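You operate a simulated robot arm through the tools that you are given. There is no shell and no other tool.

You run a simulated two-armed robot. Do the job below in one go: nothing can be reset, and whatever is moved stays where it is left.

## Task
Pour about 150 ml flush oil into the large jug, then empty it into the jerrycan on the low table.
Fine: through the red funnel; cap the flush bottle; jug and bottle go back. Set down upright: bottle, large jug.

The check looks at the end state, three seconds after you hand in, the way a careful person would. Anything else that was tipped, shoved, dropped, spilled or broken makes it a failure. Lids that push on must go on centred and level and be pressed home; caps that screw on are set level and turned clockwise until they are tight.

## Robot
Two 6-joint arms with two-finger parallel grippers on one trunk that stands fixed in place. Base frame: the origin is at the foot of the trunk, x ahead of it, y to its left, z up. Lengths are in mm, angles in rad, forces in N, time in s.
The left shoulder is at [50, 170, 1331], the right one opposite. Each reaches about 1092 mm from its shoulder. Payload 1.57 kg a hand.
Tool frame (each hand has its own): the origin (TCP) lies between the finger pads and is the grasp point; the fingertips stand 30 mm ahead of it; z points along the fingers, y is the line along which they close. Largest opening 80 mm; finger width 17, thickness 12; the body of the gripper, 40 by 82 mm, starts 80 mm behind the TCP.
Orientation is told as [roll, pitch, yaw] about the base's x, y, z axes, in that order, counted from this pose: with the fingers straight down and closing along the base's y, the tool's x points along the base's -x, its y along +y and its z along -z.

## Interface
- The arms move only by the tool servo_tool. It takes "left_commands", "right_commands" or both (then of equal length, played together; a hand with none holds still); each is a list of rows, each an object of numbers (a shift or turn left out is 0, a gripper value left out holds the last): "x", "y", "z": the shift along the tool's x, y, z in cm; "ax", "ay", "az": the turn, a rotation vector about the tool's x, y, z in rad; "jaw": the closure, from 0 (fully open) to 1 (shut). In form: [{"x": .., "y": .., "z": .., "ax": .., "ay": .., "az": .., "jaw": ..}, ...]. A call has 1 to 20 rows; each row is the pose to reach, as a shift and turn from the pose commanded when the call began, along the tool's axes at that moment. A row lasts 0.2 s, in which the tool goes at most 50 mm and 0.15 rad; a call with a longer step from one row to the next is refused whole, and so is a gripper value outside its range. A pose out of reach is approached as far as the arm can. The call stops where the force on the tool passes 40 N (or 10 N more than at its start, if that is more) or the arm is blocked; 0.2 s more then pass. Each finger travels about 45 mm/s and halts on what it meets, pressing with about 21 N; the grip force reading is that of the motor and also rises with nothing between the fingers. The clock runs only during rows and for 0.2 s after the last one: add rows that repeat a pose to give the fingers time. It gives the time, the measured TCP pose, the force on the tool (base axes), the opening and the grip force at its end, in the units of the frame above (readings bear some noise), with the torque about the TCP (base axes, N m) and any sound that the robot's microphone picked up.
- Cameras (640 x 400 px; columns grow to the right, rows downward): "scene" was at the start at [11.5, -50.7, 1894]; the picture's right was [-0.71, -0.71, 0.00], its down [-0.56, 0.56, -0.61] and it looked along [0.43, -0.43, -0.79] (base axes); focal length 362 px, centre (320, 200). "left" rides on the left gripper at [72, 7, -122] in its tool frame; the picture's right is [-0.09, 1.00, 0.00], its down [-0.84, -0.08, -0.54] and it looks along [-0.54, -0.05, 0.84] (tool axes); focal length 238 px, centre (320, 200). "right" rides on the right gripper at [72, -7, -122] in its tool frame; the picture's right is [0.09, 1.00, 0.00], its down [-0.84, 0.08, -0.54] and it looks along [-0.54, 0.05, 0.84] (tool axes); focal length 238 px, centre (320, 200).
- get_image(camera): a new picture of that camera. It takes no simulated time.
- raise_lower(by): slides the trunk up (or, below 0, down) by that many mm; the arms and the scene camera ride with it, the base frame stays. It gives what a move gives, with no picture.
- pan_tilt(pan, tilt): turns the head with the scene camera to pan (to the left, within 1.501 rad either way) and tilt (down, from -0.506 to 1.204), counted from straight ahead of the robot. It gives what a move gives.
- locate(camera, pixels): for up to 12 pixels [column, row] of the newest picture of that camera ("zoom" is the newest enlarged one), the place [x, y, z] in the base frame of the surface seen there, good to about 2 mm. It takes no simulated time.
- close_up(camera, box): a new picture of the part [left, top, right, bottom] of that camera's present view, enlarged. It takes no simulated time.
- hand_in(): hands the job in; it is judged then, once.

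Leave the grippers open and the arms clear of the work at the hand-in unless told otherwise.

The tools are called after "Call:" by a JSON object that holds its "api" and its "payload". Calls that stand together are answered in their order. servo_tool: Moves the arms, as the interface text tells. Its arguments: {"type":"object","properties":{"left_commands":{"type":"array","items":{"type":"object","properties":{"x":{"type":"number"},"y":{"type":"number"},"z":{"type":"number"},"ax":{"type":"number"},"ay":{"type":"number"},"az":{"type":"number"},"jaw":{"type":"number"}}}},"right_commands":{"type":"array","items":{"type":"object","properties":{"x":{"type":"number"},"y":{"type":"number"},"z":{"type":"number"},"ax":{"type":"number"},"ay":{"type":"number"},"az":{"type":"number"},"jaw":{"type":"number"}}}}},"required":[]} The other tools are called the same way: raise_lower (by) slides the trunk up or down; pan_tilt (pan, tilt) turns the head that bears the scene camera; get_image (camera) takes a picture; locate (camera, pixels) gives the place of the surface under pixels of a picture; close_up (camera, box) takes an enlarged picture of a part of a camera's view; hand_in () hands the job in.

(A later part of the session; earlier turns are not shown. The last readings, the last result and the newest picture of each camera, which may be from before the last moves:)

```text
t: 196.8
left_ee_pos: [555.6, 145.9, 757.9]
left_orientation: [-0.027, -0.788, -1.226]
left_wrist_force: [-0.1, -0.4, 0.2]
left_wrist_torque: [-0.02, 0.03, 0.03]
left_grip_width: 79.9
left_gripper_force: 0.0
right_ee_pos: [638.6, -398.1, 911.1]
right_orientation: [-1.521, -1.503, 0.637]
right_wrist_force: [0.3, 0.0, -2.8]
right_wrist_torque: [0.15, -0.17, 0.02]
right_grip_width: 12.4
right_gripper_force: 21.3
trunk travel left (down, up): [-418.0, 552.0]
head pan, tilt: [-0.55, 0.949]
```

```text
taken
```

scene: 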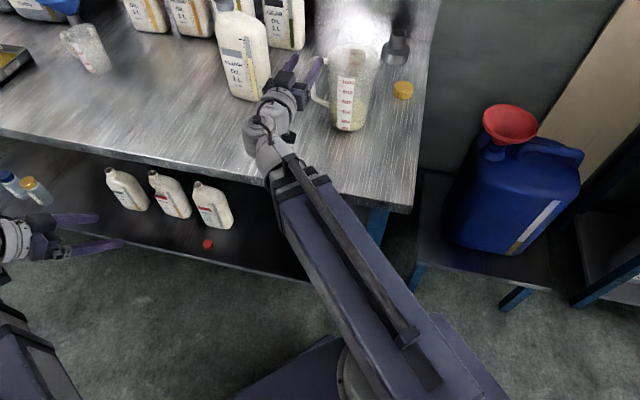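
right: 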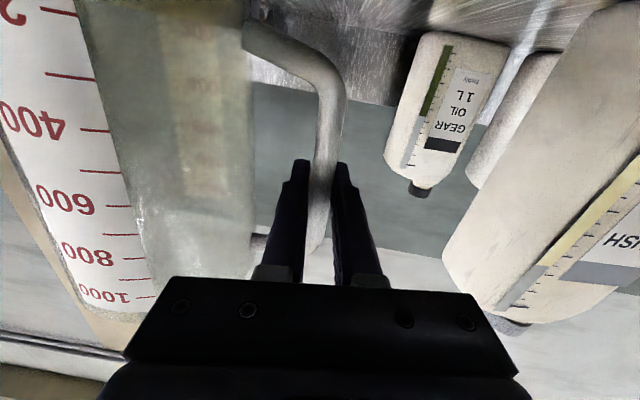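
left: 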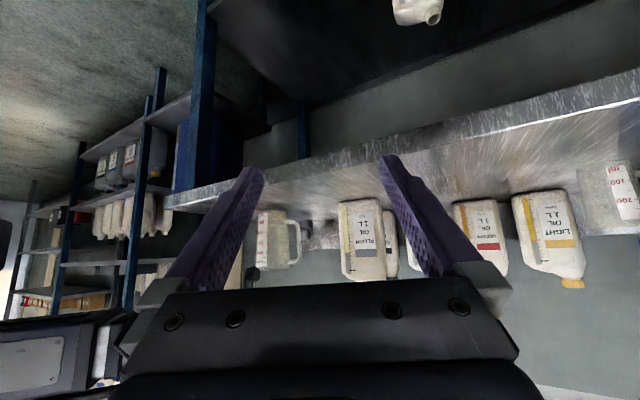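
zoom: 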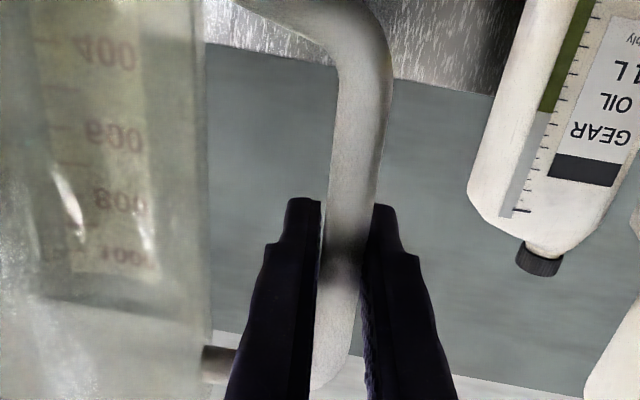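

Held level: weight 2.8 N, torque 0.23 N·m, no slip. Raise 56 mm more (jug base ≈ 863) for the transfer.

Call:
{"api": "raise_lower", "payload": {"by": 56}}

Call:
{"api": "get_image", "payload": {"camera": "scene"}}

Call:
{"api": "get_image", "payload": {"camera": "right"}}

```text
t: 197.8
left_ee_pos: [556.3, 146.0, 813.2]
left_orientation: [-0.026, -0.789, -1.227]
left_wrist_force: [-0.7, -0.2, 0.2]
left_wrist_torque: [-0.01, -0.03, 0.0]
left_grip_width: 79.9
left_gripper_force: 0.1
right_ee_pos: [638.7, -396.7, 968.0]
right_orientation: [-1.52, -1.502, 0.641]
right_wrist_force: [-0.2, 0.3, -2.5]
right_wrist_torque: [0.15, -0.2, 0.03]
right_grip_width: 12.7
right_gripper_force: 20.4
trunk travel left (down, up): [-474.0, 496.0]
head pan, tilt: [-0.55, 0.949]
```

```text
taken
```

scene: 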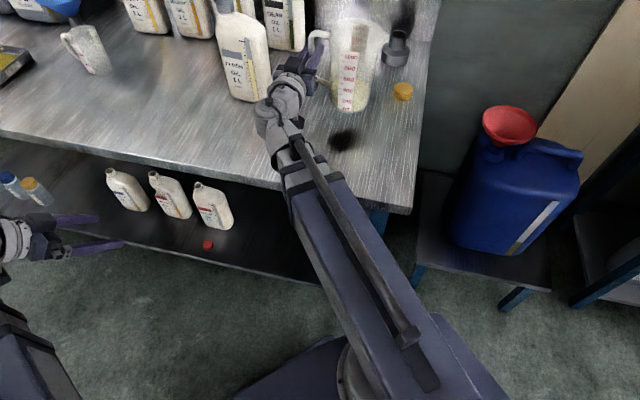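

```text
taken
```

right: 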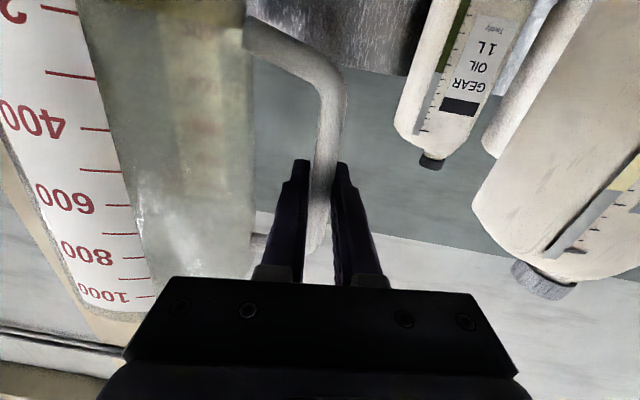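

Jug held firmly, moving up fine. Re-measure the funnel rim from the scene camera.

Call:
{"api": "close_up", "payload": {"camera": "scene", "box": [470, 90, 550, 160]}}

Call:
{"api": "locate", "payload": {"camera": "zoom", "pixels": [[120, 185], [465, 195], [320, 95], [300, 285], [150, 130], [430, 130], [170, 250], [430, 250], [300, 200], [310, 230], [400, 330], [180, 340]]}}

```text
5.71 times, centred on (510, 125) of scene
```

zoom: 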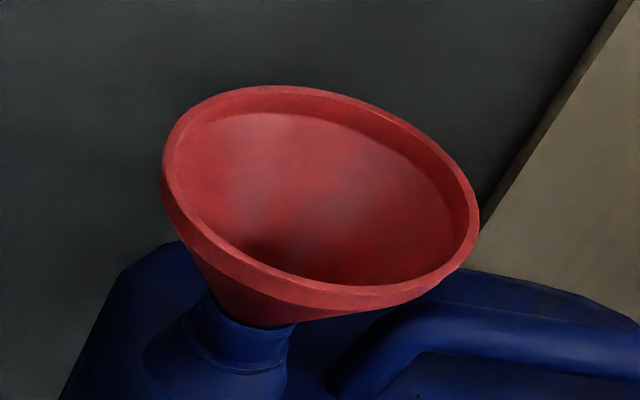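

```text
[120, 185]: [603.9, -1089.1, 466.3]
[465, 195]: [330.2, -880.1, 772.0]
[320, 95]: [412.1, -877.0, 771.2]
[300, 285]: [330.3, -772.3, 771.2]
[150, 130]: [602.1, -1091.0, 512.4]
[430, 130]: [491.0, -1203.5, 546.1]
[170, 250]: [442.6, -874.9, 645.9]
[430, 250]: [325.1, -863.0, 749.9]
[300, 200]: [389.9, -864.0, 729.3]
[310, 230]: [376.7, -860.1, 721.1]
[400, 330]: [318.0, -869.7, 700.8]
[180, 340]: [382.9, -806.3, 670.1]
```

Funnel rim centre ≈ (370,-829), z≈771, radius ≈65. Carry the upright jug horizontally to the pre-pour station: TCP (511,-760), hand yaw -64°, spout pointing toward the funnel.

Call:
{"api": "servo_tool", "payload": {"right_commands": [{"x": 0.067, "y": -0.988, "z": 0.596, "ax": 0.0071, "ay": 0.0005}, {"x": 0.202, "y": -2.964, "z": 1.789, "ax": 0.0213, "ay": 0.0014}, {"x": 0.358, "y": -5.269, "z": 3.181, "ax": 0.0378, "ay": 0.0026}, {"x": 0.515, "y": -7.574, "z": 4.572, "ax": 0.0544, "ay": 0.0037}, {"x": 0.672, "y": -9.879, "z": 5.964, "ax": 0.071, "ay": 0.0048}, {"x": 0.829, "y": -12.184, "z": 7.356, "ax": 0.0875, "ay": 0.006}, {"x": 0.986, "y": -14.489, "z": 8.747, "ax": 0.1041, "ay": 0.0071}, {"x": 1.142, "y": -16.794, "z": 10.139, "ax": 0.1206, "ay": 0.0082}, {"x": 1.299, "y": -19.099, "z": 11.53, "ax": 0.1372, "ay": 0.0093}, {"x": 1.456, "y": -21.405, "z": 12.922, "ax": 0.1537, "ay": 0.0105}, {"x": 1.613, "y": -23.71, "z": 14.314, "ax": 0.1703, "ay": 0.0116}, {"x": 1.77, "y": -26.015, "z": 15.705, "ax": 0.1868, "ay": 0.0127}, {"x": 1.926, "y": -28.32, "z": 17.097, "ax": 0.2034, "ay": 0.0138}, {"x": 2.061, "y": -30.296, "z": 18.29, "ax": 0.2176, "ay": 0.0148}, {"x": 2.173, "y": -31.942, "z": 19.284, "ax": 0.2294, "ay": 0.0156}, {"x": 2.24, "y": -32.93, "z": 19.88, "ax": 0.2365, "ay": 0.0161}, {"x": 2.24, "y": -32.93, "z": 19.88, "ax": 0.2365, "ay": 0.0161}]}}

Call:
{"api": "get_image", "payload": {"camera": "scene"}}

Call:
{"api": "get_image", "payload": {"camera": "right"}}

```text
t: 201.4
left_ee_pos: [555.5, 146.9, 813.7]
left_orientation: [-0.026, -0.789, -1.226]
left_wrist_force: [-0.1, 0.8, -1.0]
left_wrist_torque: [0.04, 0.02, -0.01]
left_grip_width: 80.1
left_gripper_force: 0.0
right_ee_pos: [510.9, -760.2, 967.7]
right_orientation: [-1.528, -1.503, 0.409]
right_wrist_force: [-0.8, -0.6, -2.4]
right_wrist_torque: [0.11, -0.23, 0.0]
right_grip_width: 12.7
right_gripper_force: 21.2
trunk travel left (down, up): [-474.0, 496.0]
head pan, tilt: [-0.55, 0.949]
```

```text
taken
```

scene: 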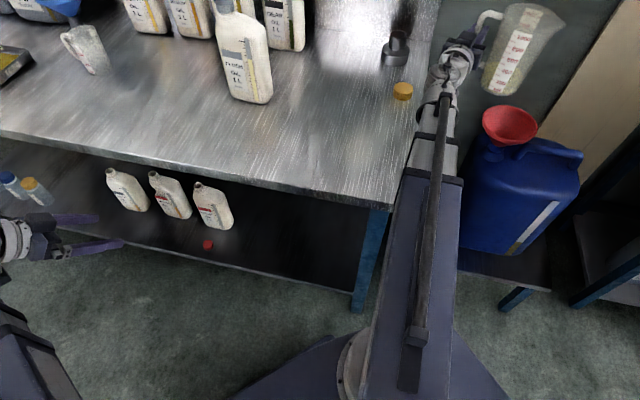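

```text
taken
```

right: 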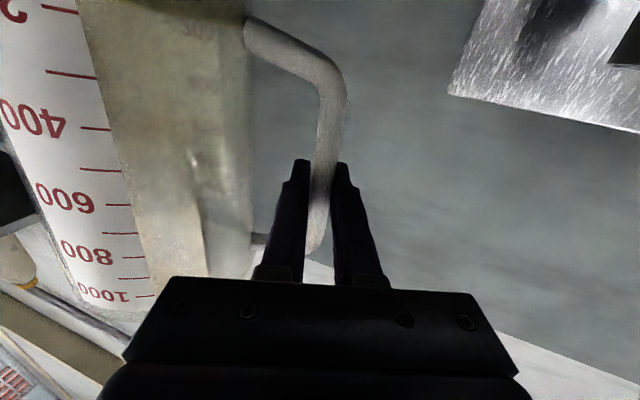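

Arrived, jug upright. Turn the head to watch the funnel and jug (pan -1.1, tilt 0.6).

Call:
{"api": "pan_tilt", "payload": {"pan": -1.1, "tilt": 0.6}}

Call:
{"api": "get_image", "payload": {"camera": "scene"}}

```text
t: 202.4
left_ee_pos: [555.0, 146.1, 814.0]
left_orientation: [-0.025, -0.789, -1.227]
left_wrist_force: [0.5, -0.6, 0.0]
left_wrist_torque: [0.01, -0.03, -0.03]
left_grip_width: 80.0
left_gripper_force: 0.0
right_ee_pos: [510.3, -760.3, 968.1]
right_orientation: [-1.527, -1.503, 0.409]
right_wrist_force: [0.4, -0.6, -1.3]
right_wrist_torque: [0.1, -0.18, 0.0]
right_grip_width: 12.3
right_gripper_force: 21.6
trunk travel left (down, up): [-474.0, 496.0]
head pan, tilt: [-1.1, 0.6]
```

```text
taken
```

scene: 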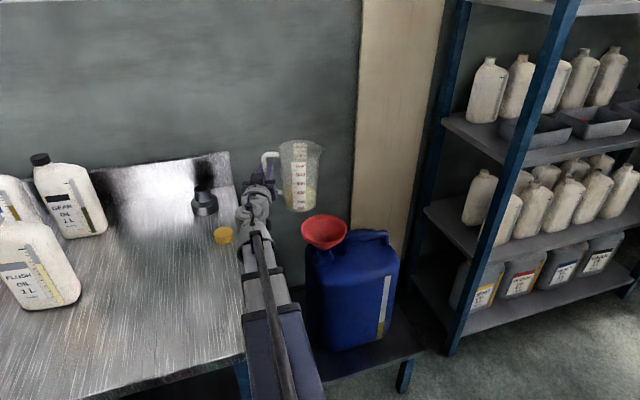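

Good view: jug (300,175), funnel (323,232). Tip the jug to 60° by rolling about the finger axis (no flow expected before ~75°).

Call:
{"api": "servo_tool", "payload": {"right_commands": [{"az": 0.08}, {"az": 0.16}, {"az": 0.24}, {"az": 0.32}, {"az": 0.4}, {"az": 0.48}, {"az": 0.56}, {"az": 0.64}, {"az": 0.72}, {"az": 0.8}, {"az": 0.88}, {"az": 0.96}, {"az": 1.047}, {"az": 1.047}]}}

Call:
{"api": "get_image", "payload": {"camera": "scene"}}

Call:
{"api": "close_up", "payload": {"camera": "scene", "box": [230, 130, 410, 290]}}

```text
t: 205.4
left_ee_pos: [555.8, 147.0, 813.7]
left_orientation: [-0.026, -0.788, -1.228]
left_wrist_force: [-0.4, -0.4, -0.4]
left_wrist_torque: [-0.04, 0.0, 0.04]
left_grip_width: 80.0
left_gripper_force: 0.0
right_ee_pos: [509.6, -760.4, 968.5]
right_orientation: [1.564, -0.592, -2.686]
right_wrist_force: [0.0, 0.4, -3.3]
right_wrist_torque: [-0.01, 0.02, -0.03]
right_grip_width: 12.6
right_gripper_force: 21.1
trunk travel left (down, up): [-474.0, 496.0]
head pan, tilt: [-1.1, 0.6]
```

```text
taken
```

scene: 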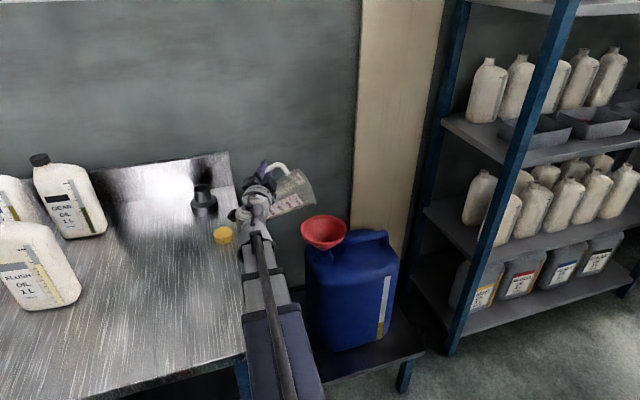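

```text
2.50 times, centred on (320, 210) of scene
```

zoom: 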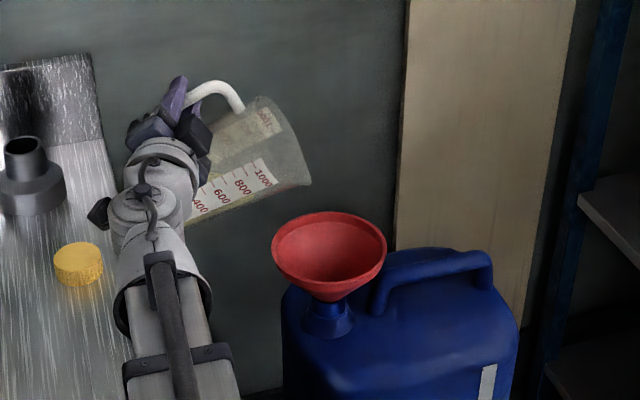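

Tilted; spout at zoom (308,180) above-left of the funnel. Locate the spout tip.

Call:
{"api": "locate", "payload": {"camera": "zoom", "pixels": [[306, 180], [300, 186], [290, 187], [262, 100], [265, 165], [225, 90]]}}

```text
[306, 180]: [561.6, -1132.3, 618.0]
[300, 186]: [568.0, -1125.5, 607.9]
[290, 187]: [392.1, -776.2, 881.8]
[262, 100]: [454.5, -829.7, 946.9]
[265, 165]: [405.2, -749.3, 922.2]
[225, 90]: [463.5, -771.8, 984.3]
```

Call:
{"api": "close_up", "payload": {"camera": "scene", "box": [300, 165, 370, 255]}}

```text
4.44 times, centred on (335, 210) of scene
```

zoom: 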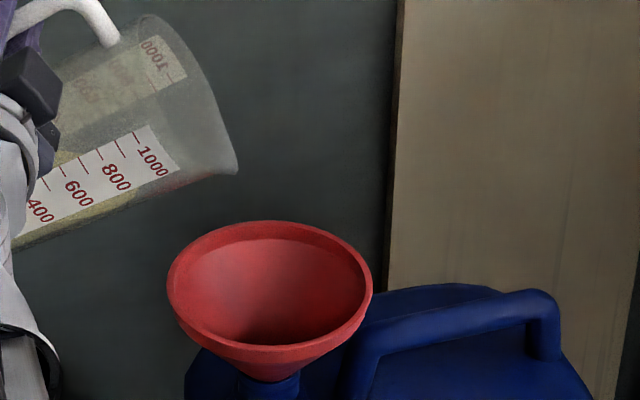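

Call:
{"api": "locate", "payload": {"camera": "zoom", "pixels": [[235, 170], [230, 165], [225, 172], [215, 172], [205, 172], [190, 180], [236, 165], [228, 150], [170, 285], [370, 290], [270, 225], [270, 340]]}}

```text
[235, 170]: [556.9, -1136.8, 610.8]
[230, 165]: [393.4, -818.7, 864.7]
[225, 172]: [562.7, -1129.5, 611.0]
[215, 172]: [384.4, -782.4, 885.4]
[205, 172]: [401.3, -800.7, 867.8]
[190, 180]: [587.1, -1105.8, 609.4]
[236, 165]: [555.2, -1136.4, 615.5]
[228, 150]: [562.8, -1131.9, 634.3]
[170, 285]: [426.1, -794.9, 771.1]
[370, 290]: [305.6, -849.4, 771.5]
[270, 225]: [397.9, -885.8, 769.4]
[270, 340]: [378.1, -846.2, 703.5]
```

Spout tip ≈ (393,-819,865): 26 mm short of the funnel centre, right on its line. Tip on to 75° while shifting the hand to keep the spout over the funnel.

Call:
{"api": "servo_tool", "payload": {"right_commands": [{"x": -0.66, "y": -0.45, "az": 0.07}, {"x": -1.33, "y": -0.89, "az": 0.14}, {"x": -2.07, "y": -1.4, "az": 0.21}, {"x": -2.65, "y": -1.79, "az": 0.262}, {"x": -2.65, "y": -1.79, "az": 0.262}, {"x": -2.65, "y": -1.79, "az": 0.262}]}}

Call:
{"api": "close_up", "payload": {"camera": "scene", "box": [270, 150, 370, 260]}}

```text
t: 206.8
left_ee_pos: [557.4, 145.2, 814.4]
left_orientation: [-0.027, -0.789, -1.228]
left_wrist_force: [0.4, 0.1, -0.2]
left_wrist_torque: [-0.03, -0.02, -0.02]
left_grip_width: 80.1
left_gripper_force: 0.1
right_ee_pos: [481.9, -774.8, 967.0]
right_orientation: [1.566, -0.329, -2.687]
right_wrist_force: [-0.2, -0.1, -2.1]
right_wrist_torque: [-0.02, 0.04, -0.02]
right_grip_width: 12.5
right_gripper_force: 21.0
trunk travel left (down, up): [-474.0, 496.0]
head pan, tilt: [-1.1, 0.6]
```

```text
3.64 times, centred on (320, 205) of scene
```

zoom: 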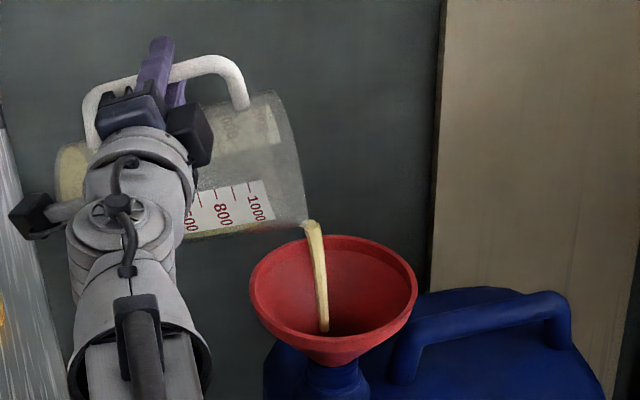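

Flowing right into the middle of the funnel. Hold ~1 s, then continue.

Call:
{"api": "servo_tool", "payload": {"right_commands": [{"z": 0}, {"z": 0}, {"z": 0}, {"z": 0}]}}

Call:
{"api": "close_up", "payload": {"camera": "scene", "box": [270, 150, 370, 260]}}

```text
t: 207.8
left_ee_pos: [556.0, 145.6, 815.2]
left_orientation: [-0.026, -0.789, -1.226]
left_wrist_force: [0.8, -0.9, 0.1]
left_wrist_torque: [0.0, 0.0, 0.0]
left_grip_width: 80.2
left_gripper_force: 0.0
right_ee_pos: [481.6, -774.9, 968.7]
right_orientation: [1.565, -0.329, -2.69]
right_wrist_force: [-0.4, 0.7, -1.0]
right_wrist_torque: [-0.01, 0.04, 0.03]
right_grip_width: 12.2
right_gripper_force: 21.6
trunk travel left (down, up): [-474.0, 496.0]
head pan, tilt: [-1.1, 0.6]
```

```text
3.64 times, centred on (320, 205) of scene
```

zoom: 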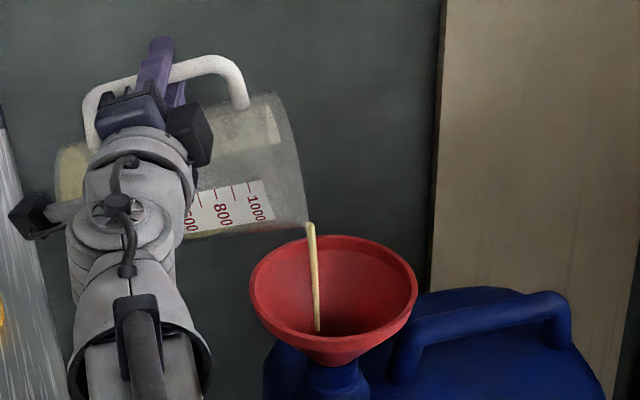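

Stream steady and centred. Continue to 85° slowly.

Call:
{"api": "servo_tool", "payload": {"right_commands": [{"x": -0.28, "y": -0.1, "az": 0.022}, {"x": -0.57, "y": -0.2, "az": 0.0436}, {"x": -0.9, "y": -0.31, "az": 0.0655}, {"x": -1.23, "y": -0.42, "az": 0.0873}, {"x": -1.56, "y": -0.54, "az": 0.109}, {"x": -1.89, "y": -0.65, "az": 0.131}, {"x": -2.22, "y": -0.77, "az": 0.153}, {"x": -2.55, "y": -0.88, "az": 0.1745}, {"x": -2.55, "y": -0.88, "az": 0.1745}, {"x": -2.55, "y": -0.88, "az": 0.1745}]}}

Call:
{"api": "close_up", "payload": {"camera": "scene", "box": [270, 150, 370, 260]}}

```text
t: 210.0
left_ee_pos: [556.3, 147.8, 814.3]
left_orientation: [-0.027, -0.789, -1.227]
left_wrist_force: [-0.2, 0.4, -0.2]
left_wrist_torque: [-0.08, 0.02, 0.0]
left_grip_width: 79.8
left_gripper_force: 0.0
right_ee_pos: [457.1, -785.3, 967.5]
right_orientation: [1.566, -0.156, -2.688]
right_wrist_force: [0.4, -0.2, -1.1]
right_wrist_torque: [-0.03, 0.06, 0.0]
right_grip_width: 12.0
right_gripper_force: 21.4
trunk travel left (down, up): [-474.0, 496.0]
head pan, tilt: [-1.1, 0.6]
```

```text
3.64 times, centred on (320, 205) of scene
```

zoom: 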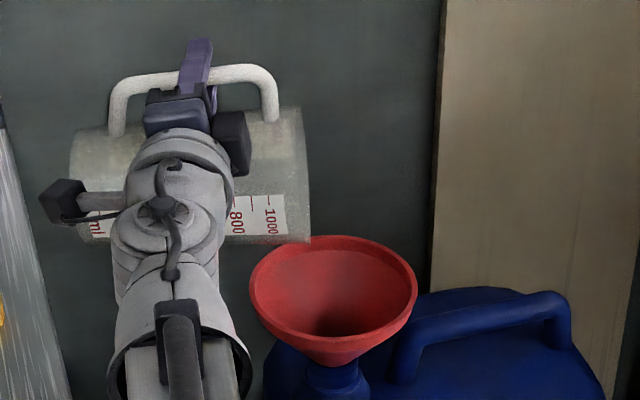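

Almost emptied. Continue tipping to 115° to drain fully, keeping the spout over the funnel.

Call:
{"api": "servo_tool", "payload": {"right_commands": [{"x": -0.79, "y": -0.125, "az": 0.0436}, {"x": -1.58, "y": -0.25, "az": 0.0873}, {"x": -2.37, "y": -0.375, "az": 0.1309}, {"x": -3.16, "y": -0.5, "az": 0.1745}, {"x": -3.95, "y": -0.625, "az": 0.2182}, {"x": -4.74, "y": -0.75, "az": 0.2618}, {"x": -5.53, "y": -0.875, "az": 0.3054}, {"x": -6.32, "y": -1.0, "az": 0.3491}, {"x": -7.11, "y": -1.125, "az": 0.3927}, {"x": -7.9, "y": -1.25, "az": 0.4363}, {"x": -8.69, "y": -1.375, "az": 0.48}, {"x": -9.48, "y": -1.5, "az": 0.5236}, {"x": -9.48, "y": -1.5, "az": 0.5236}, {"x": -9.48, "y": -1.5, "az": 0.5236}]}}

Call:
{"api": "close_up", "payload": {"camera": "scene", "box": [270, 150, 370, 260]}}

Call:
{"api": "get_image", "payload": {"camera": "right"}}

```text
t: 213.0
left_ee_pos: [556.6, 145.7, 813.9]
left_orientation: [-0.029, -0.789, -1.227]
left_wrist_force: [-0.1, -0.1, -0.3]
left_wrist_torque: [0.01, 0.01, 0.01]
left_grip_width: 80.1
left_gripper_force: 0.1
right_ee_pos: [369.2, -828.7, 968.1]
right_orientation: [1.568, 0.369, -2.689]
right_wrist_force: [0.5, 0.1, -1.3]
right_wrist_torque: [0.0, 0.08, 0.0]
right_grip_width: 11.8
right_gripper_force: 21.3
right hand out of reach, approached as far as the arm can: row 5, 6, 7, 8, 9
trunk travel left (down, up): [-474.0, 496.0]
head pan, tilt: [-1.1, 0.6]
```

```text
3.64 times, centred on (320, 205) of scene
```

zoom: 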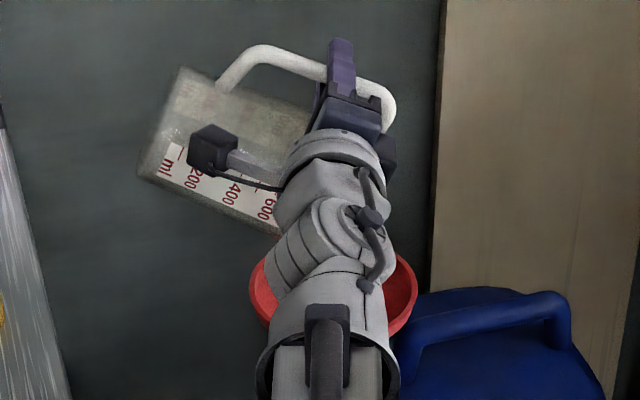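

```text
taken
```

right: 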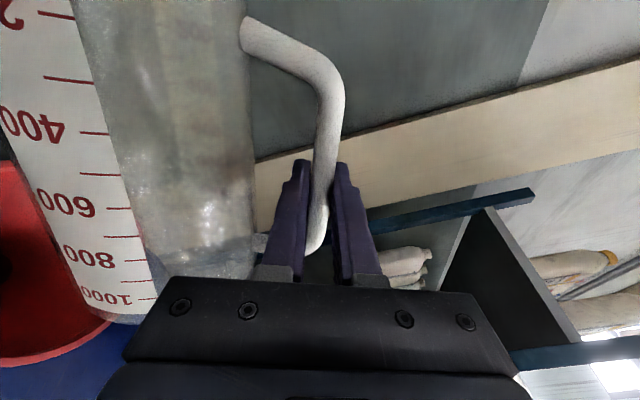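

At 115°, spout over the funnel. Hold ~3 s to drain and drip.

Call:
{"api": "servo_tool", "payload": {"right_commands": [{"z": 0}, {"z": 0}, {"z": 0}, {"z": 0}, {"z": 0}, {"z": 0}, {"z": 0}, {"z": 0}, {"z": 0}, {"z": 0}, {"z": 0}, {"z": 0}, {"z": 0}, {"z": 0}, {"z": 0}]}}

Call:
{"api": "close_up", "payload": {"camera": "scene", "box": [270, 150, 370, 260]}}

Call:
{"api": "close_up", "payload": {"camera": "right", "box": [0, 0, 330, 330]}}

```text
t: 216.2
left_ee_pos: [557.1, 146.2, 814.7]
left_orientation: [-0.026, -0.79, -1.227]
left_wrist_force: [0.5, 0.3, 0.1]
left_wrist_torque: [0.01, 0.0, -0.05]
left_grip_width: 79.9
left_gripper_force: 0.0
right_ee_pos: [370.2, -827.8, 969.2]
right_orientation: [1.569, 0.367, -2.69]
right_wrist_force: [-0.4, 0.5, -0.8]
right_wrist_torque: [0.0, 0.05, 0.0]
right_grip_width: 12.1
right_gripper_force: 20.5
trunk travel left (down, up): [-474.0, 496.0]
head pan, tilt: [-1.1, 0.6]
```

```text
3.64 times, centred on (320, 205) of scene
```

zoom: 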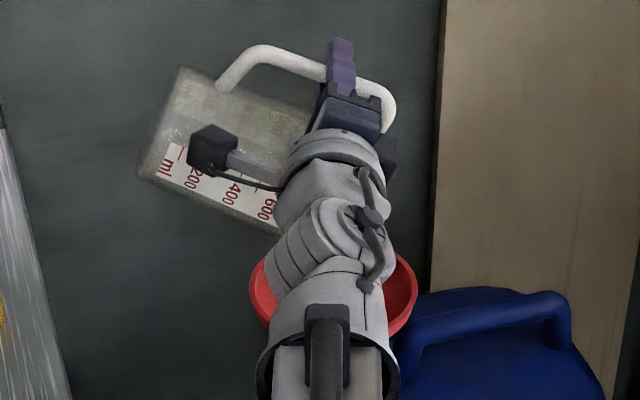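

```text
1.21 times, centred on (165, 165) of right
```

zoom: 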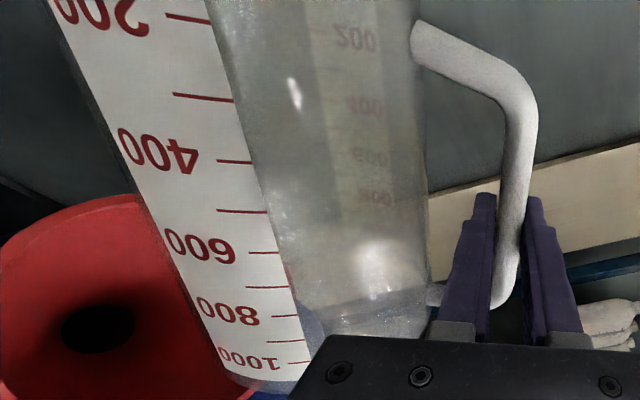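

Jug is empty and clear; funnel drained. Tip back, reversing the path: to 85° first.

Call:
{"api": "servo_tool", "payload": {"right_commands": [{"x": 0.747, "y": -0.287, "az": -0.0436}, {"x": 1.493, "y": -0.573, "az": -0.0873}, {"x": 2.24, "y": -0.86, "az": -0.1309}, {"x": 2.987, "y": -1.147, "az": -0.1745}, {"x": 3.733, "y": -1.433, "az": -0.2182}, {"x": 4.48, "y": -1.72, "az": -0.2618}, {"x": 5.227, "y": -2.007, "az": -0.3054}, {"x": 5.973, "y": -2.293, "az": -0.3491}, {"x": 6.72, "y": -2.58, "az": -0.3927}, {"x": 7.467, "y": -2.867, "az": -0.4363}, {"x": 8.213, "y": -3.153, "az": -0.48}, {"x": 8.96, "y": -3.44, "az": -0.5236}, {"x": 8.96, "y": -3.44, "az": -0.5236}]}}

Call:
{"api": "get_image", "payload": {"camera": "scene"}}

```text
t: 219.0
left_ee_pos: [555.7, 145.4, 813.3]
left_orientation: [-0.027, -0.788, -1.227]
left_wrist_force: [-0.3, 1.0, -0.5]
left_wrist_torque: [0.03, -0.01, -0.01]
left_grip_width: 79.8
left_gripper_force: 0.0
right_ee_pos: [457.5, -785.0, 968.5]
right_orientation: [1.569, -0.159, -2.689]
right_wrist_force: [0.5, -1.2, -1.2]
right_wrist_torque: [-0.03, 0.01, -0.01]
right_grip_width: 12.0
right_gripper_force: 21.3
right hand out of reach, approached as far as the arm can: row 3, 4, 5, 6, 7
trunk travel left (down, up): [-474.0, 496.0]
head pan, tilt: [-1.1, 0.6]
```

```text
taken
```

scene: 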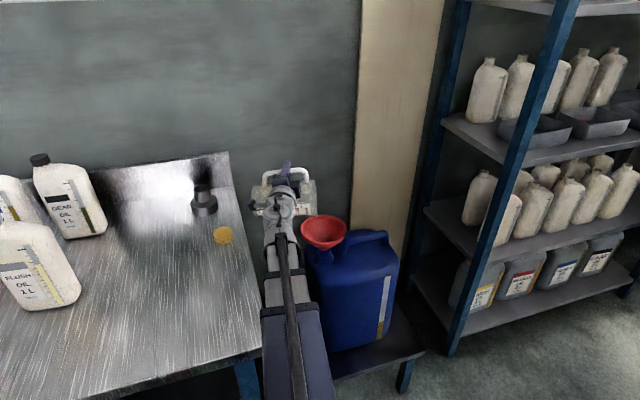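

Now back to upright: move the TCP to (511,-760) over the first rows and unroll to 0°.

Call:
{"api": "servo_tool", "payload": {"right_commands": [{"x": 0.971, "y": 0.154, "az": -0.0742}, {"x": 1.943, "y": 0.307, "az": -0.1484}, {"x": 2.914, "y": 0.461, "az": -0.2225}, {"x": 3.886, "y": 0.614, "az": -0.2967}, {"x": 4.857, "y": 0.768, "az": -0.3709}, {"x": 5.83, "y": 0.92, "az": -0.4451}, {"x": 5.83, "y": 0.92, "az": -0.5193}, {"x": 5.83, "y": 0.92, "az": -0.5934}, {"x": 5.83, "y": 0.92, "az": -0.6676}, {"x": 5.83, "y": 0.92, "az": -0.7418}, {"x": 5.83, "y": 0.92, "az": -0.816}, {"x": 5.83, "y": 0.92, "az": -0.8902}, {"x": 5.83, "y": 0.92, "az": -0.9643}, {"x": 5.83, "y": 0.92, "az": -1.0385}, {"x": 5.83, "y": 0.92, "az": -1.1127}, {"x": 5.83, "y": 0.92, "az": -1.1869}, {"x": 5.83, "y": 0.92, "az": -1.2611}, {"x": 5.83, "y": 0.92, "az": -1.3352}, {"x": 5.83, "y": 0.92, "az": -1.4094}, {"x": 5.83, "y": 0.92, "az": -1.4835}]}}

Call:
{"api": "servo_tool", "payload": {"right_commands": [{"z": 0}, {"z": 0}]}}

Call:
{"api": "get_image", "payload": {"camera": "scene"}}

Call:
{"api": "get_image", "payload": {"camera": "right"}}

```text
t: 223.2
left_ee_pos: [556.7, 146.9, 813.7]
left_orientation: [-0.026, -0.788, -1.227]
left_wrist_force: [-0.7, 0.8, 0.8]
left_wrist_torque: [0.0, 0.0, -0.01]
left_grip_width: 80.3
left_gripper_force: 0.1
right_ee_pos: [511.4, -759.3, 967.5]
right_orientation: [-1.505, -1.503, 0.385]
right_wrist_force: [-0.4, 0.6, -1.1]
right_wrist_torque: [0.04, -0.07, -0.02]
right_grip_width: 12.1
right_gripper_force: 20.8
trunk travel left (down, up): [-474.0, 496.0]
head pan, tilt: [-1.1, 0.6]
```

```text
t: 223.8
left_ee_pos: [556.1, 145.9, 814.8]
left_orientation: [-0.024, -0.791, -1.227]
left_wrist_force: [-0.5, -0.3, 0.6]
left_wrist_torque: [0.02, -0.02, 0.0]
left_grip_width: 80.0
left_gripper_force: 0.0
right_ee_pos: [510.2, -759.1, 968.5]
right_orientation: [-1.505, -1.504, 0.386]
right_wrist_force: [-0.2, 0.5, -1.6]
right_wrist_torque: [0.0, -0.11, 0.0]
right_grip_width: 12.3
right_gripper_force: 21.4
trunk travel left (down, up): [-474.0, 496.0]
head pan, tilt: [-1.1, 0.6]
```

```text
taken
```

scene: 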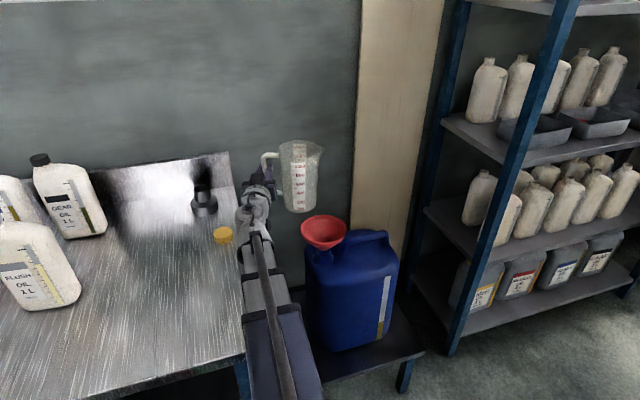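

```text
taken
```

right: 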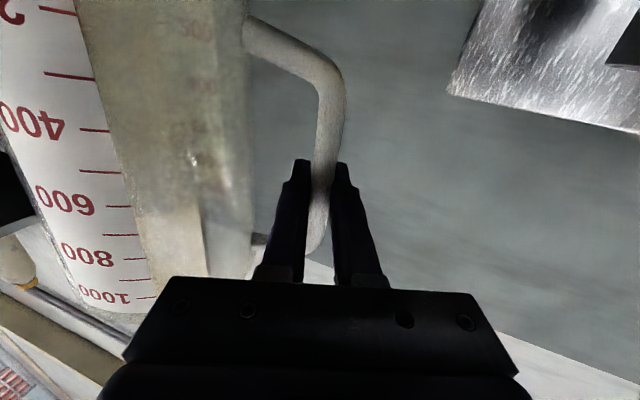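

Jug upright and empty. Carry it back the same way to above its original spot.

Call:
{"api": "servo_tool", "payload": {"right_commands": [{"x": -0.056, "y": 0.82, "z": -0.812, "ax": -0.0071, "ay": -0.0005}, {"x": -0.167, "y": 2.461, "z": -2.435, "ax": -0.0213, "ay": -0.0014}, {"x": -0.298, "y": 4.374, "z": -4.328, "ax": -0.0378, "ay": -0.0026}, {"x": -0.428, "y": 6.288, "z": -6.222, "ax": -0.0544, "ay": -0.0037}, {"x": -0.558, "y": 8.202, "z": -8.115, "ax": -0.071, "ay": -0.0048}, {"x": -0.688, "y": 10.116, "z": -10.009, "ax": -0.0875, "ay": -0.006}, {"x": -0.818, "y": 12.03, "z": -11.902, "ax": -0.1041, "ay": -0.0071}, {"x": -0.949, "y": 13.943, "z": -13.796, "ax": -0.1206, "ay": -0.0082}, {"x": -1.079, "y": 15.857, "z": -15.689, "ax": -0.1372, "ay": -0.0093}, {"x": -1.209, "y": 17.771, "z": -17.583, "ax": -0.1537, "ay": -0.0105}, {"x": -1.339, "y": 19.685, "z": -19.476, "ax": -0.1703, "ay": -0.0116}, {"x": -1.469, "y": 21.599, "z": -21.37, "ax": -0.1868, "ay": -0.0127}, {"x": -1.6, "y": 23.512, "z": -23.263, "ax": -0.2034, "ay": -0.0138}, {"x": -1.711, "y": 25.153, "z": -24.886, "ax": -0.2176, "ay": -0.0148}, {"x": -1.804, "y": 26.52, "z": -26.239, "ax": -0.2294, "ay": -0.0156}, {"x": -1.86, "y": 27.34, "z": -27.05, "ax": -0.2365, "ay": -0.0161}, {"x": -1.86, "y": 27.34, "z": -27.05, "ax": -0.2365, "ay": -0.0161}]}}

Call:
{"api": "pan_tilt", "payload": {"pan": -0.7, "tilt": 0.75}}

Call:
{"api": "get_image", "payload": {"camera": "scene"}}

```text
t: 227.4
left_ee_pos: [556.6, 145.5, 814.7]
left_orientation: [-0.028, -0.789, -1.227]
left_wrist_force: [-0.2, -0.1, -1.0]
left_wrist_torque: [-0.03, 0.02, -0.01]
left_grip_width: 79.9
left_gripper_force: 0.1
right_ee_pos: [638.1, -396.3, 968.2]
right_orientation: [-1.521, -1.504, 0.637]
right_wrist_force: [-1.3, -0.2, -1.6]
right_wrist_torque: [0.03, -0.05, 0.01]
right_grip_width: 12.1
right_gripper_force: 21.3
trunk travel left (down, up): [-474.0, 496.0]
head pan, tilt: [-1.1, 0.6]
```

```text
t: 228.2
left_ee_pos: [556.2, 146.2, 813.8]
left_orientation: [-0.025, -0.79, -1.226]
left_wrist_force: [0.3, -1.2, -0.3]
left_wrist_torque: [-0.04, 0.01, 0.0]
left_grip_width: 80.0
left_gripper_force: 0.1
right_ee_pos: [637.6, -396.0, 968.7]
right_orientation: [-1.519, -1.503, 0.637]
right_wrist_force: [0.2, -1.0, -1.6]
right_wrist_torque: [0.06, -0.09, 0.03]
right_grip_width: 12.4
right_gripper_force: 20.5
trunk travel left (down, up): [-474.0, 496.0]
head pan, tilt: [-0.7, 0.75]
```

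```text
taken
```

scene: 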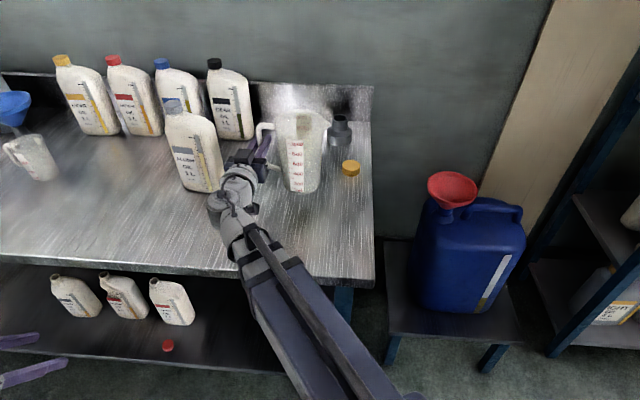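

Back above its spot. Lower 58 mm (≈6 mm above the bench) and check level.

Call:
{"api": "raise_lower", "payload": {"by": -58}}

Call:
{"api": "close_up", "payload": {"camera": "scene", "box": [200, 40, 370, 190]}}

```text
t: 229.2
left_ee_pos: [556.4, 145.8, 755.5]
left_orientation: [-0.026, -0.789, -1.227]
left_wrist_force: [0.6, 0.2, -0.2]
left_wrist_torque: [0.05, -0.02, -0.01]
left_grip_width: 80.1
left_gripper_force: 0.1
right_ee_pos: [638.5, -395.9, 910.9]
right_orientation: [-1.52, -1.504, 0.639]
right_wrist_force: [0.9, 0.1, -0.1]
right_wrist_torque: [0.05, -0.07, -0.01]
right_grip_width: 12.1
right_gripper_force: 20.8
trunk travel left (down, up): [-416.0, 554.0]
head pan, tilt: [-0.7, 0.75]
```

```text
2.67 times, centred on (285, 115) of scene
```

zoom: 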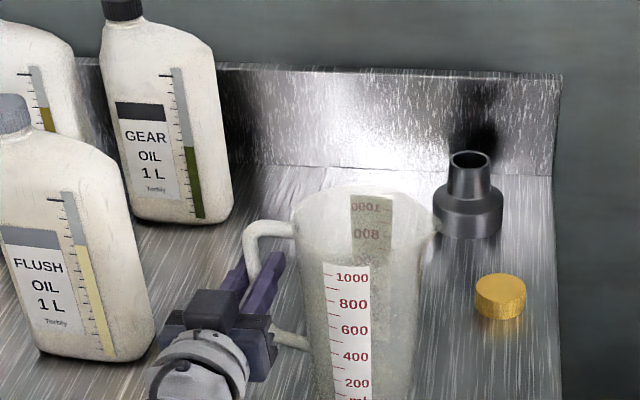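

Level. Lower in small steps until contact.

Call:
{"api": "raise_lower", "payload": {"by": -4}}

Call:
{"api": "raise_lower", "payload": {"by": -1}}

Call:
{"api": "raise_lower", "payload": {"by": -0.7}}

Call:
{"api": "close_up", "payload": {"camera": "scene", "box": [230, 80, 350, 210]}}

```text
t: 229.7
left_ee_pos: [556.2, 145.9, 751.6]
left_orientation: [-0.028, -0.789, -1.228]
left_wrist_force: [-0.3, 0.0, -0.2]
left_wrist_torque: [-0.01, 0.0, 0.01]
left_grip_width: 80.0
left_gripper_force: 0.1
right_ee_pos: [638.7, -395.9, 906.6]
right_orientation: [-1.52, -1.502, 0.637]
right_wrist_force: [-0.8, 0.1, -1.5]
right_wrist_torque: [0.06, -0.09, 0.01]
right_grip_width: 12.3
right_gripper_force: 21.1
trunk travel left (down, up): [-412.0, 558.0]
head pan, tilt: [-0.7, 0.75]
```

```text
t: 230.2
left_ee_pos: [556.9, 148.0, 751.4]
left_orientation: [-0.026, -0.79, -1.226]
left_wrist_force: [-0.3, 0.1, -1.0]
left_wrist_torque: [-0.04, 0.0, 0.0]
left_grip_width: 80.0
left_gripper_force: 0.1
right_ee_pos: [638.7, -396.5, 905.5]
right_orientation: [-1.523, -1.502, 0.639]
right_wrist_force: [0.4, 0.3, 0.1]
right_wrist_torque: [0.01, 0.03, 0.04]
right_grip_width: 12.6
right_gripper_force: 21.1
trunk travel left (down, up): [-411.0, 559.0]
head pan, tilt: [-0.7, 0.75]
```

```text
t: 230.8
left_ee_pos: [556.3, 147.1, 750.3]
left_orientation: [-0.026, -0.79, -1.227]
left_wrist_force: [0.3, -0.4, 0.4]
left_wrist_torque: [-0.01, -0.03, 0.01]
left_grip_width: 80.0
left_gripper_force: 0.1
right_ee_pos: [639.3, -395.9, 904.9]
right_orientation: [-1.528, -1.505, 0.646]
right_wrist_force: [0.9, 1.3, 1.6]
right_wrist_torque: [-0.07, 0.01, 0.03]
right_grip_width: 12.1
right_gripper_force: 21.3
trunk travel left (down, up): [-411.0, 559.0]
head pan, tilt: [-0.7, 0.75]
```

```text
3.08 times, centred on (290, 145) of scene
```

zoom: 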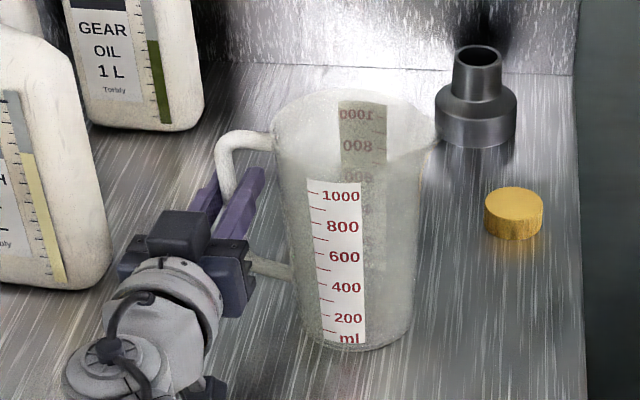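

On the bench (1.6 N contact). Open only to ≈40 mm (jaw 0.5) so the inner finger doesn't touch the wall, then back out 47 mm.

Call:
{"api": "servo_tool", "payload": {"right_commands": [{"jaw": 0.85}, {"jaw": 0.75}, {"jaw": 0.65}, {"jaw": 0.55}, {"jaw": 0.5}, {"jaw": 0.5}, {"jaw": 0.5}]}}

Call:
{"api": "get_image", "payload": {"camera": "right"}}

Call:
{"api": "close_up", "payload": {"camera": "scene", "box": [230, 80, 350, 210]}}

```text
t: 232.4
left_ee_pos: [555.9, 146.5, 750.1]
left_orientation: [-0.026, -0.79, -1.227]
left_wrist_force: [-1.0, 0.4, 0.0]
left_wrist_torque: [0.03, 0.02, 0.02]
left_grip_width: 79.8
left_gripper_force: 0.1
right_ee_pos: [638.0, -397.1, 904.8]
right_orientation: [-1.522, -1.504, 0.639]
right_wrist_force: [0.1, -0.5, 0.1]
right_wrist_torque: [0.05, -0.02, -0.02]
right_grip_width: 40.0
right_gripper_force: 0.0
trunk travel left (down, up): [-411.0, 559.0]
head pan, tilt: [-0.7, 0.75]
```

```text
taken
```

right: 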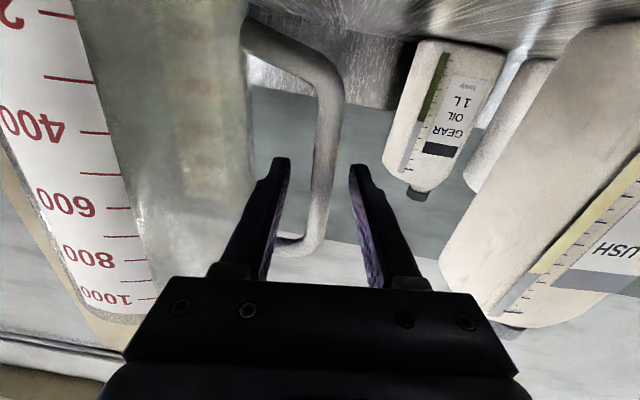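

```text
3.08 times, centred on (290, 145) of scene
```

zoom: 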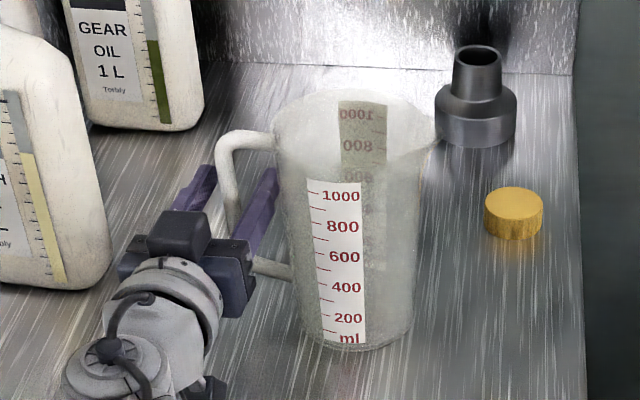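

Jug stands free. Back the fingers out 48 mm along their axis.

Call:
{"api": "servo_tool", "payload": {"right_commands": [{"z": -0.6}, {"z": -1.4}, {"z": -2.2}, {"z": -3.0}, {"z": -3.8}, {"z": -4.6}, {"z": -4.8}, {"z": -4.8}]}}

Call:
{"api": "get_image", "payload": {"camera": "right"}}

Call:
{"api": "close_up", "payload": {"camera": "scene", "box": [230, 80, 350, 210]}}

```text
t: 234.2
left_ee_pos: [555.7, 145.6, 750.8]
left_orientation: [-0.026, -0.789, -1.226]
left_wrist_force: [-0.5, -0.7, -0.7]
left_wrist_torque: [-0.02, -0.01, 0.0]
left_grip_width: 80.1
left_gripper_force: 0.1
right_ee_pos: [607.6, -357.9, 904.2]
right_orientation: [-1.533, -1.503, 0.653]
right_wrist_force: [0.0, -0.2, 0.8]
right_wrist_torque: [0.01, 0.0, 0.0]
right_grip_width: 39.9
right_gripper_force: 0.0
trunk travel left (down, up): [-411.0, 559.0]
head pan, tilt: [-0.7, 0.75]
```

```text
taken
```

right: 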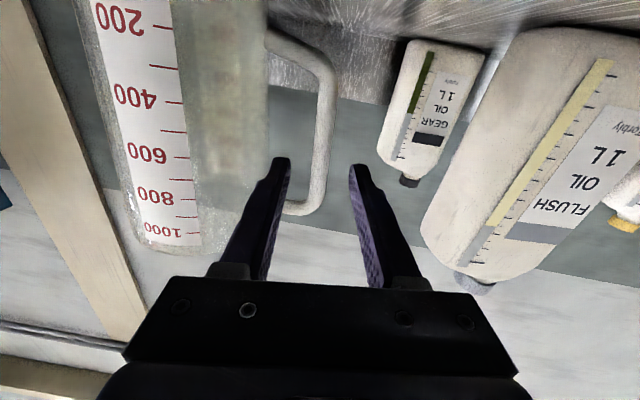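

```text
3.08 times, centred on (290, 145) of scene
```

zoom: 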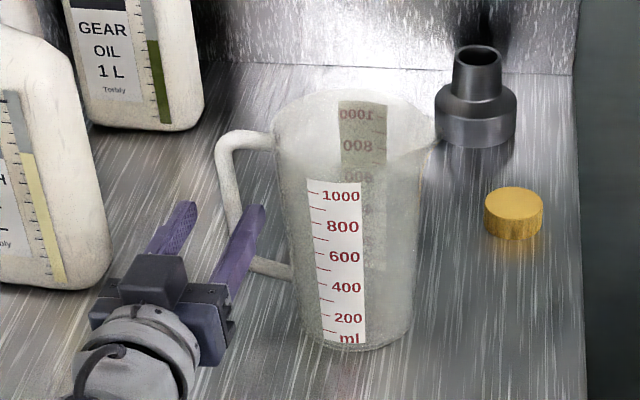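

Clear of the handle. Raise the trunk 350 mm vertically.

Call:
{"api": "raise_lower", "payload": {"by": 350}}

Call:
{"api": "get_image", "payload": {"camera": "scene"}}

Call:
{"api": "get_image", "payload": {"camera": "left"}}

```text
t: 237.6
left_ee_pos: [555.3, 146.7, 1100.5]
left_orientation: [-0.027, -0.789, -1.228]
left_wrist_force: [-0.1, -0.5, -0.7]
left_wrist_torque: [0.01, 0.0, 0.0]
left_grip_width: 79.9
left_gripper_force: 0.0
right_ee_pos: [606.7, -359.1, 1255.6]
right_orientation: [-1.534, -1.502, 0.652]
right_wrist_force: [0.4, 1.5, 0.3]
right_wrist_torque: [0.0, -0.02, -0.04]
right_grip_width: 39.9
right_gripper_force: 0.0
trunk travel left (down, up): [-761.0, 209.0]
head pan, tilt: [-0.7, 0.75]
```

```text
taken
```

scene: 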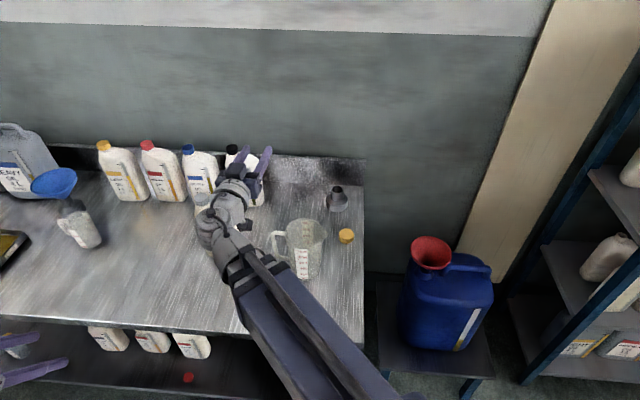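

```text
taken
```

left: 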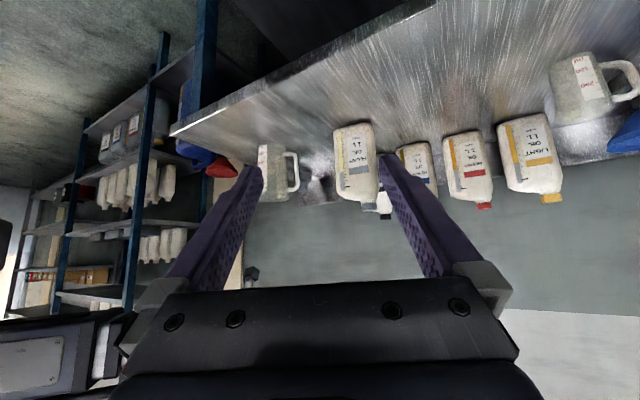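

Everything stands. Open the right gripper fully and swing it off the bench to (480,-640), high above.

Call:
{"api": "servo_tool", "payload": {"right_commands": [{"x": 0.188, "y": -2.764, "z": 1.358, "jaw": 0.3}, {"x": 0.376, "y": -5.528, "z": 2.716, "jaw": 0}, {"x": 0.564, "y": -8.292, "z": 4.074}, {"x": 0.752, "y": -11.056, "z": 5.432}, {"x": 0.94, "y": -13.82, "z": 6.79}, {"x": 1.128, "y": -16.584, "z": 8.148}, {"x": 1.316, "y": -19.348, "z": 9.506}, {"x": 1.504, "y": -22.112, "z": 10.864}, {"x": 1.692, "y": -24.876, "z": 12.222}, {"x": 1.88, "y": -27.64, "z": 13.58}, {"x": 1.88, "y": -27.64, "z": 13.58}]}}

Call:
{"api": "pan_tilt", "payload": {"pan": -0.6, "tilt": 0.85}}

Call:
{"api": "get_image", "payload": {"camera": "scene"}}

Call:
{"api": "get_image", "payload": {"camera": "left"}}

```text
t: 240.0
left_ee_pos: [556.1, 146.2, 1099.0]
left_orientation: [-0.027, -0.788, -1.228]
left_wrist_force: [0.1, 0.3, -0.2]
left_wrist_torque: [0.02, 0.01, 0.0]
left_grip_width: 79.8
left_gripper_force: 0.1
right_ee_pos: [480.2, -640.1, 1255.0]
right_orientation: [-1.512, -1.505, 0.63]
right_wrist_force: [0.5, -0.4, 1.2]
right_wrist_torque: [-0.02, -0.02, -0.04]
right_grip_width: 80.0
right_gripper_force: 0.1
right hand out of reach, approached as far as the arm can: row 2, 3, 4, 5, 6, 7, 8, 9, 10
trunk travel left (down, up): [-761.0, 209.0]
head pan, tilt: [-0.7, 0.75]
```

```text
t: 240.7
left_ee_pos: [556.0, 146.8, 1100.9]
left_orientation: [-0.025, -0.789, -1.225]
left_wrist_force: [0.1, 0.3, -0.1]
left_wrist_torque: [0.03, -0.02, 0.02]
left_grip_width: 80.3
left_gripper_force: 0.1
right_ee_pos: [480.7, -640.1, 1254.7]
right_orientation: [-1.508, -1.504, 0.626]
right_wrist_force: [0.5, 0.2, -0.1]
right_wrist_torque: [0.02, -0.01, -0.01]
right_grip_width: 80.1
right_gripper_force: 0.1
trunk travel left (down, up): [-761.0, 209.0]
head pan, tilt: [-0.6, 0.85]
```

```text
taken
```

scene: 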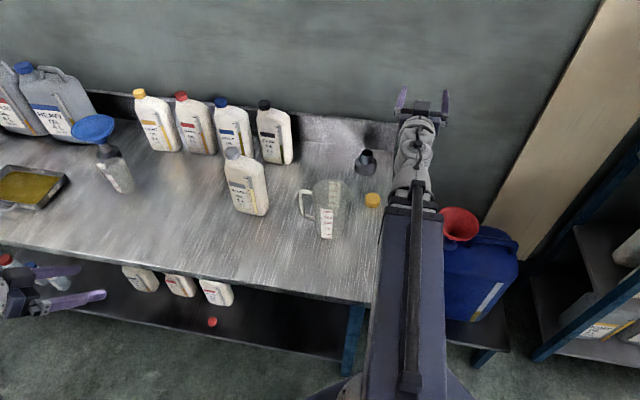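

```text
taken
```

left: 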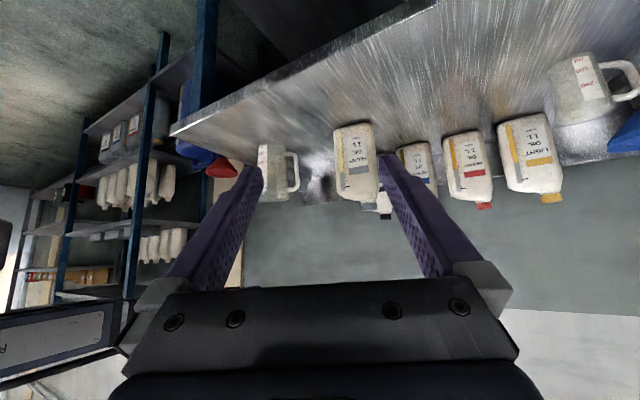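

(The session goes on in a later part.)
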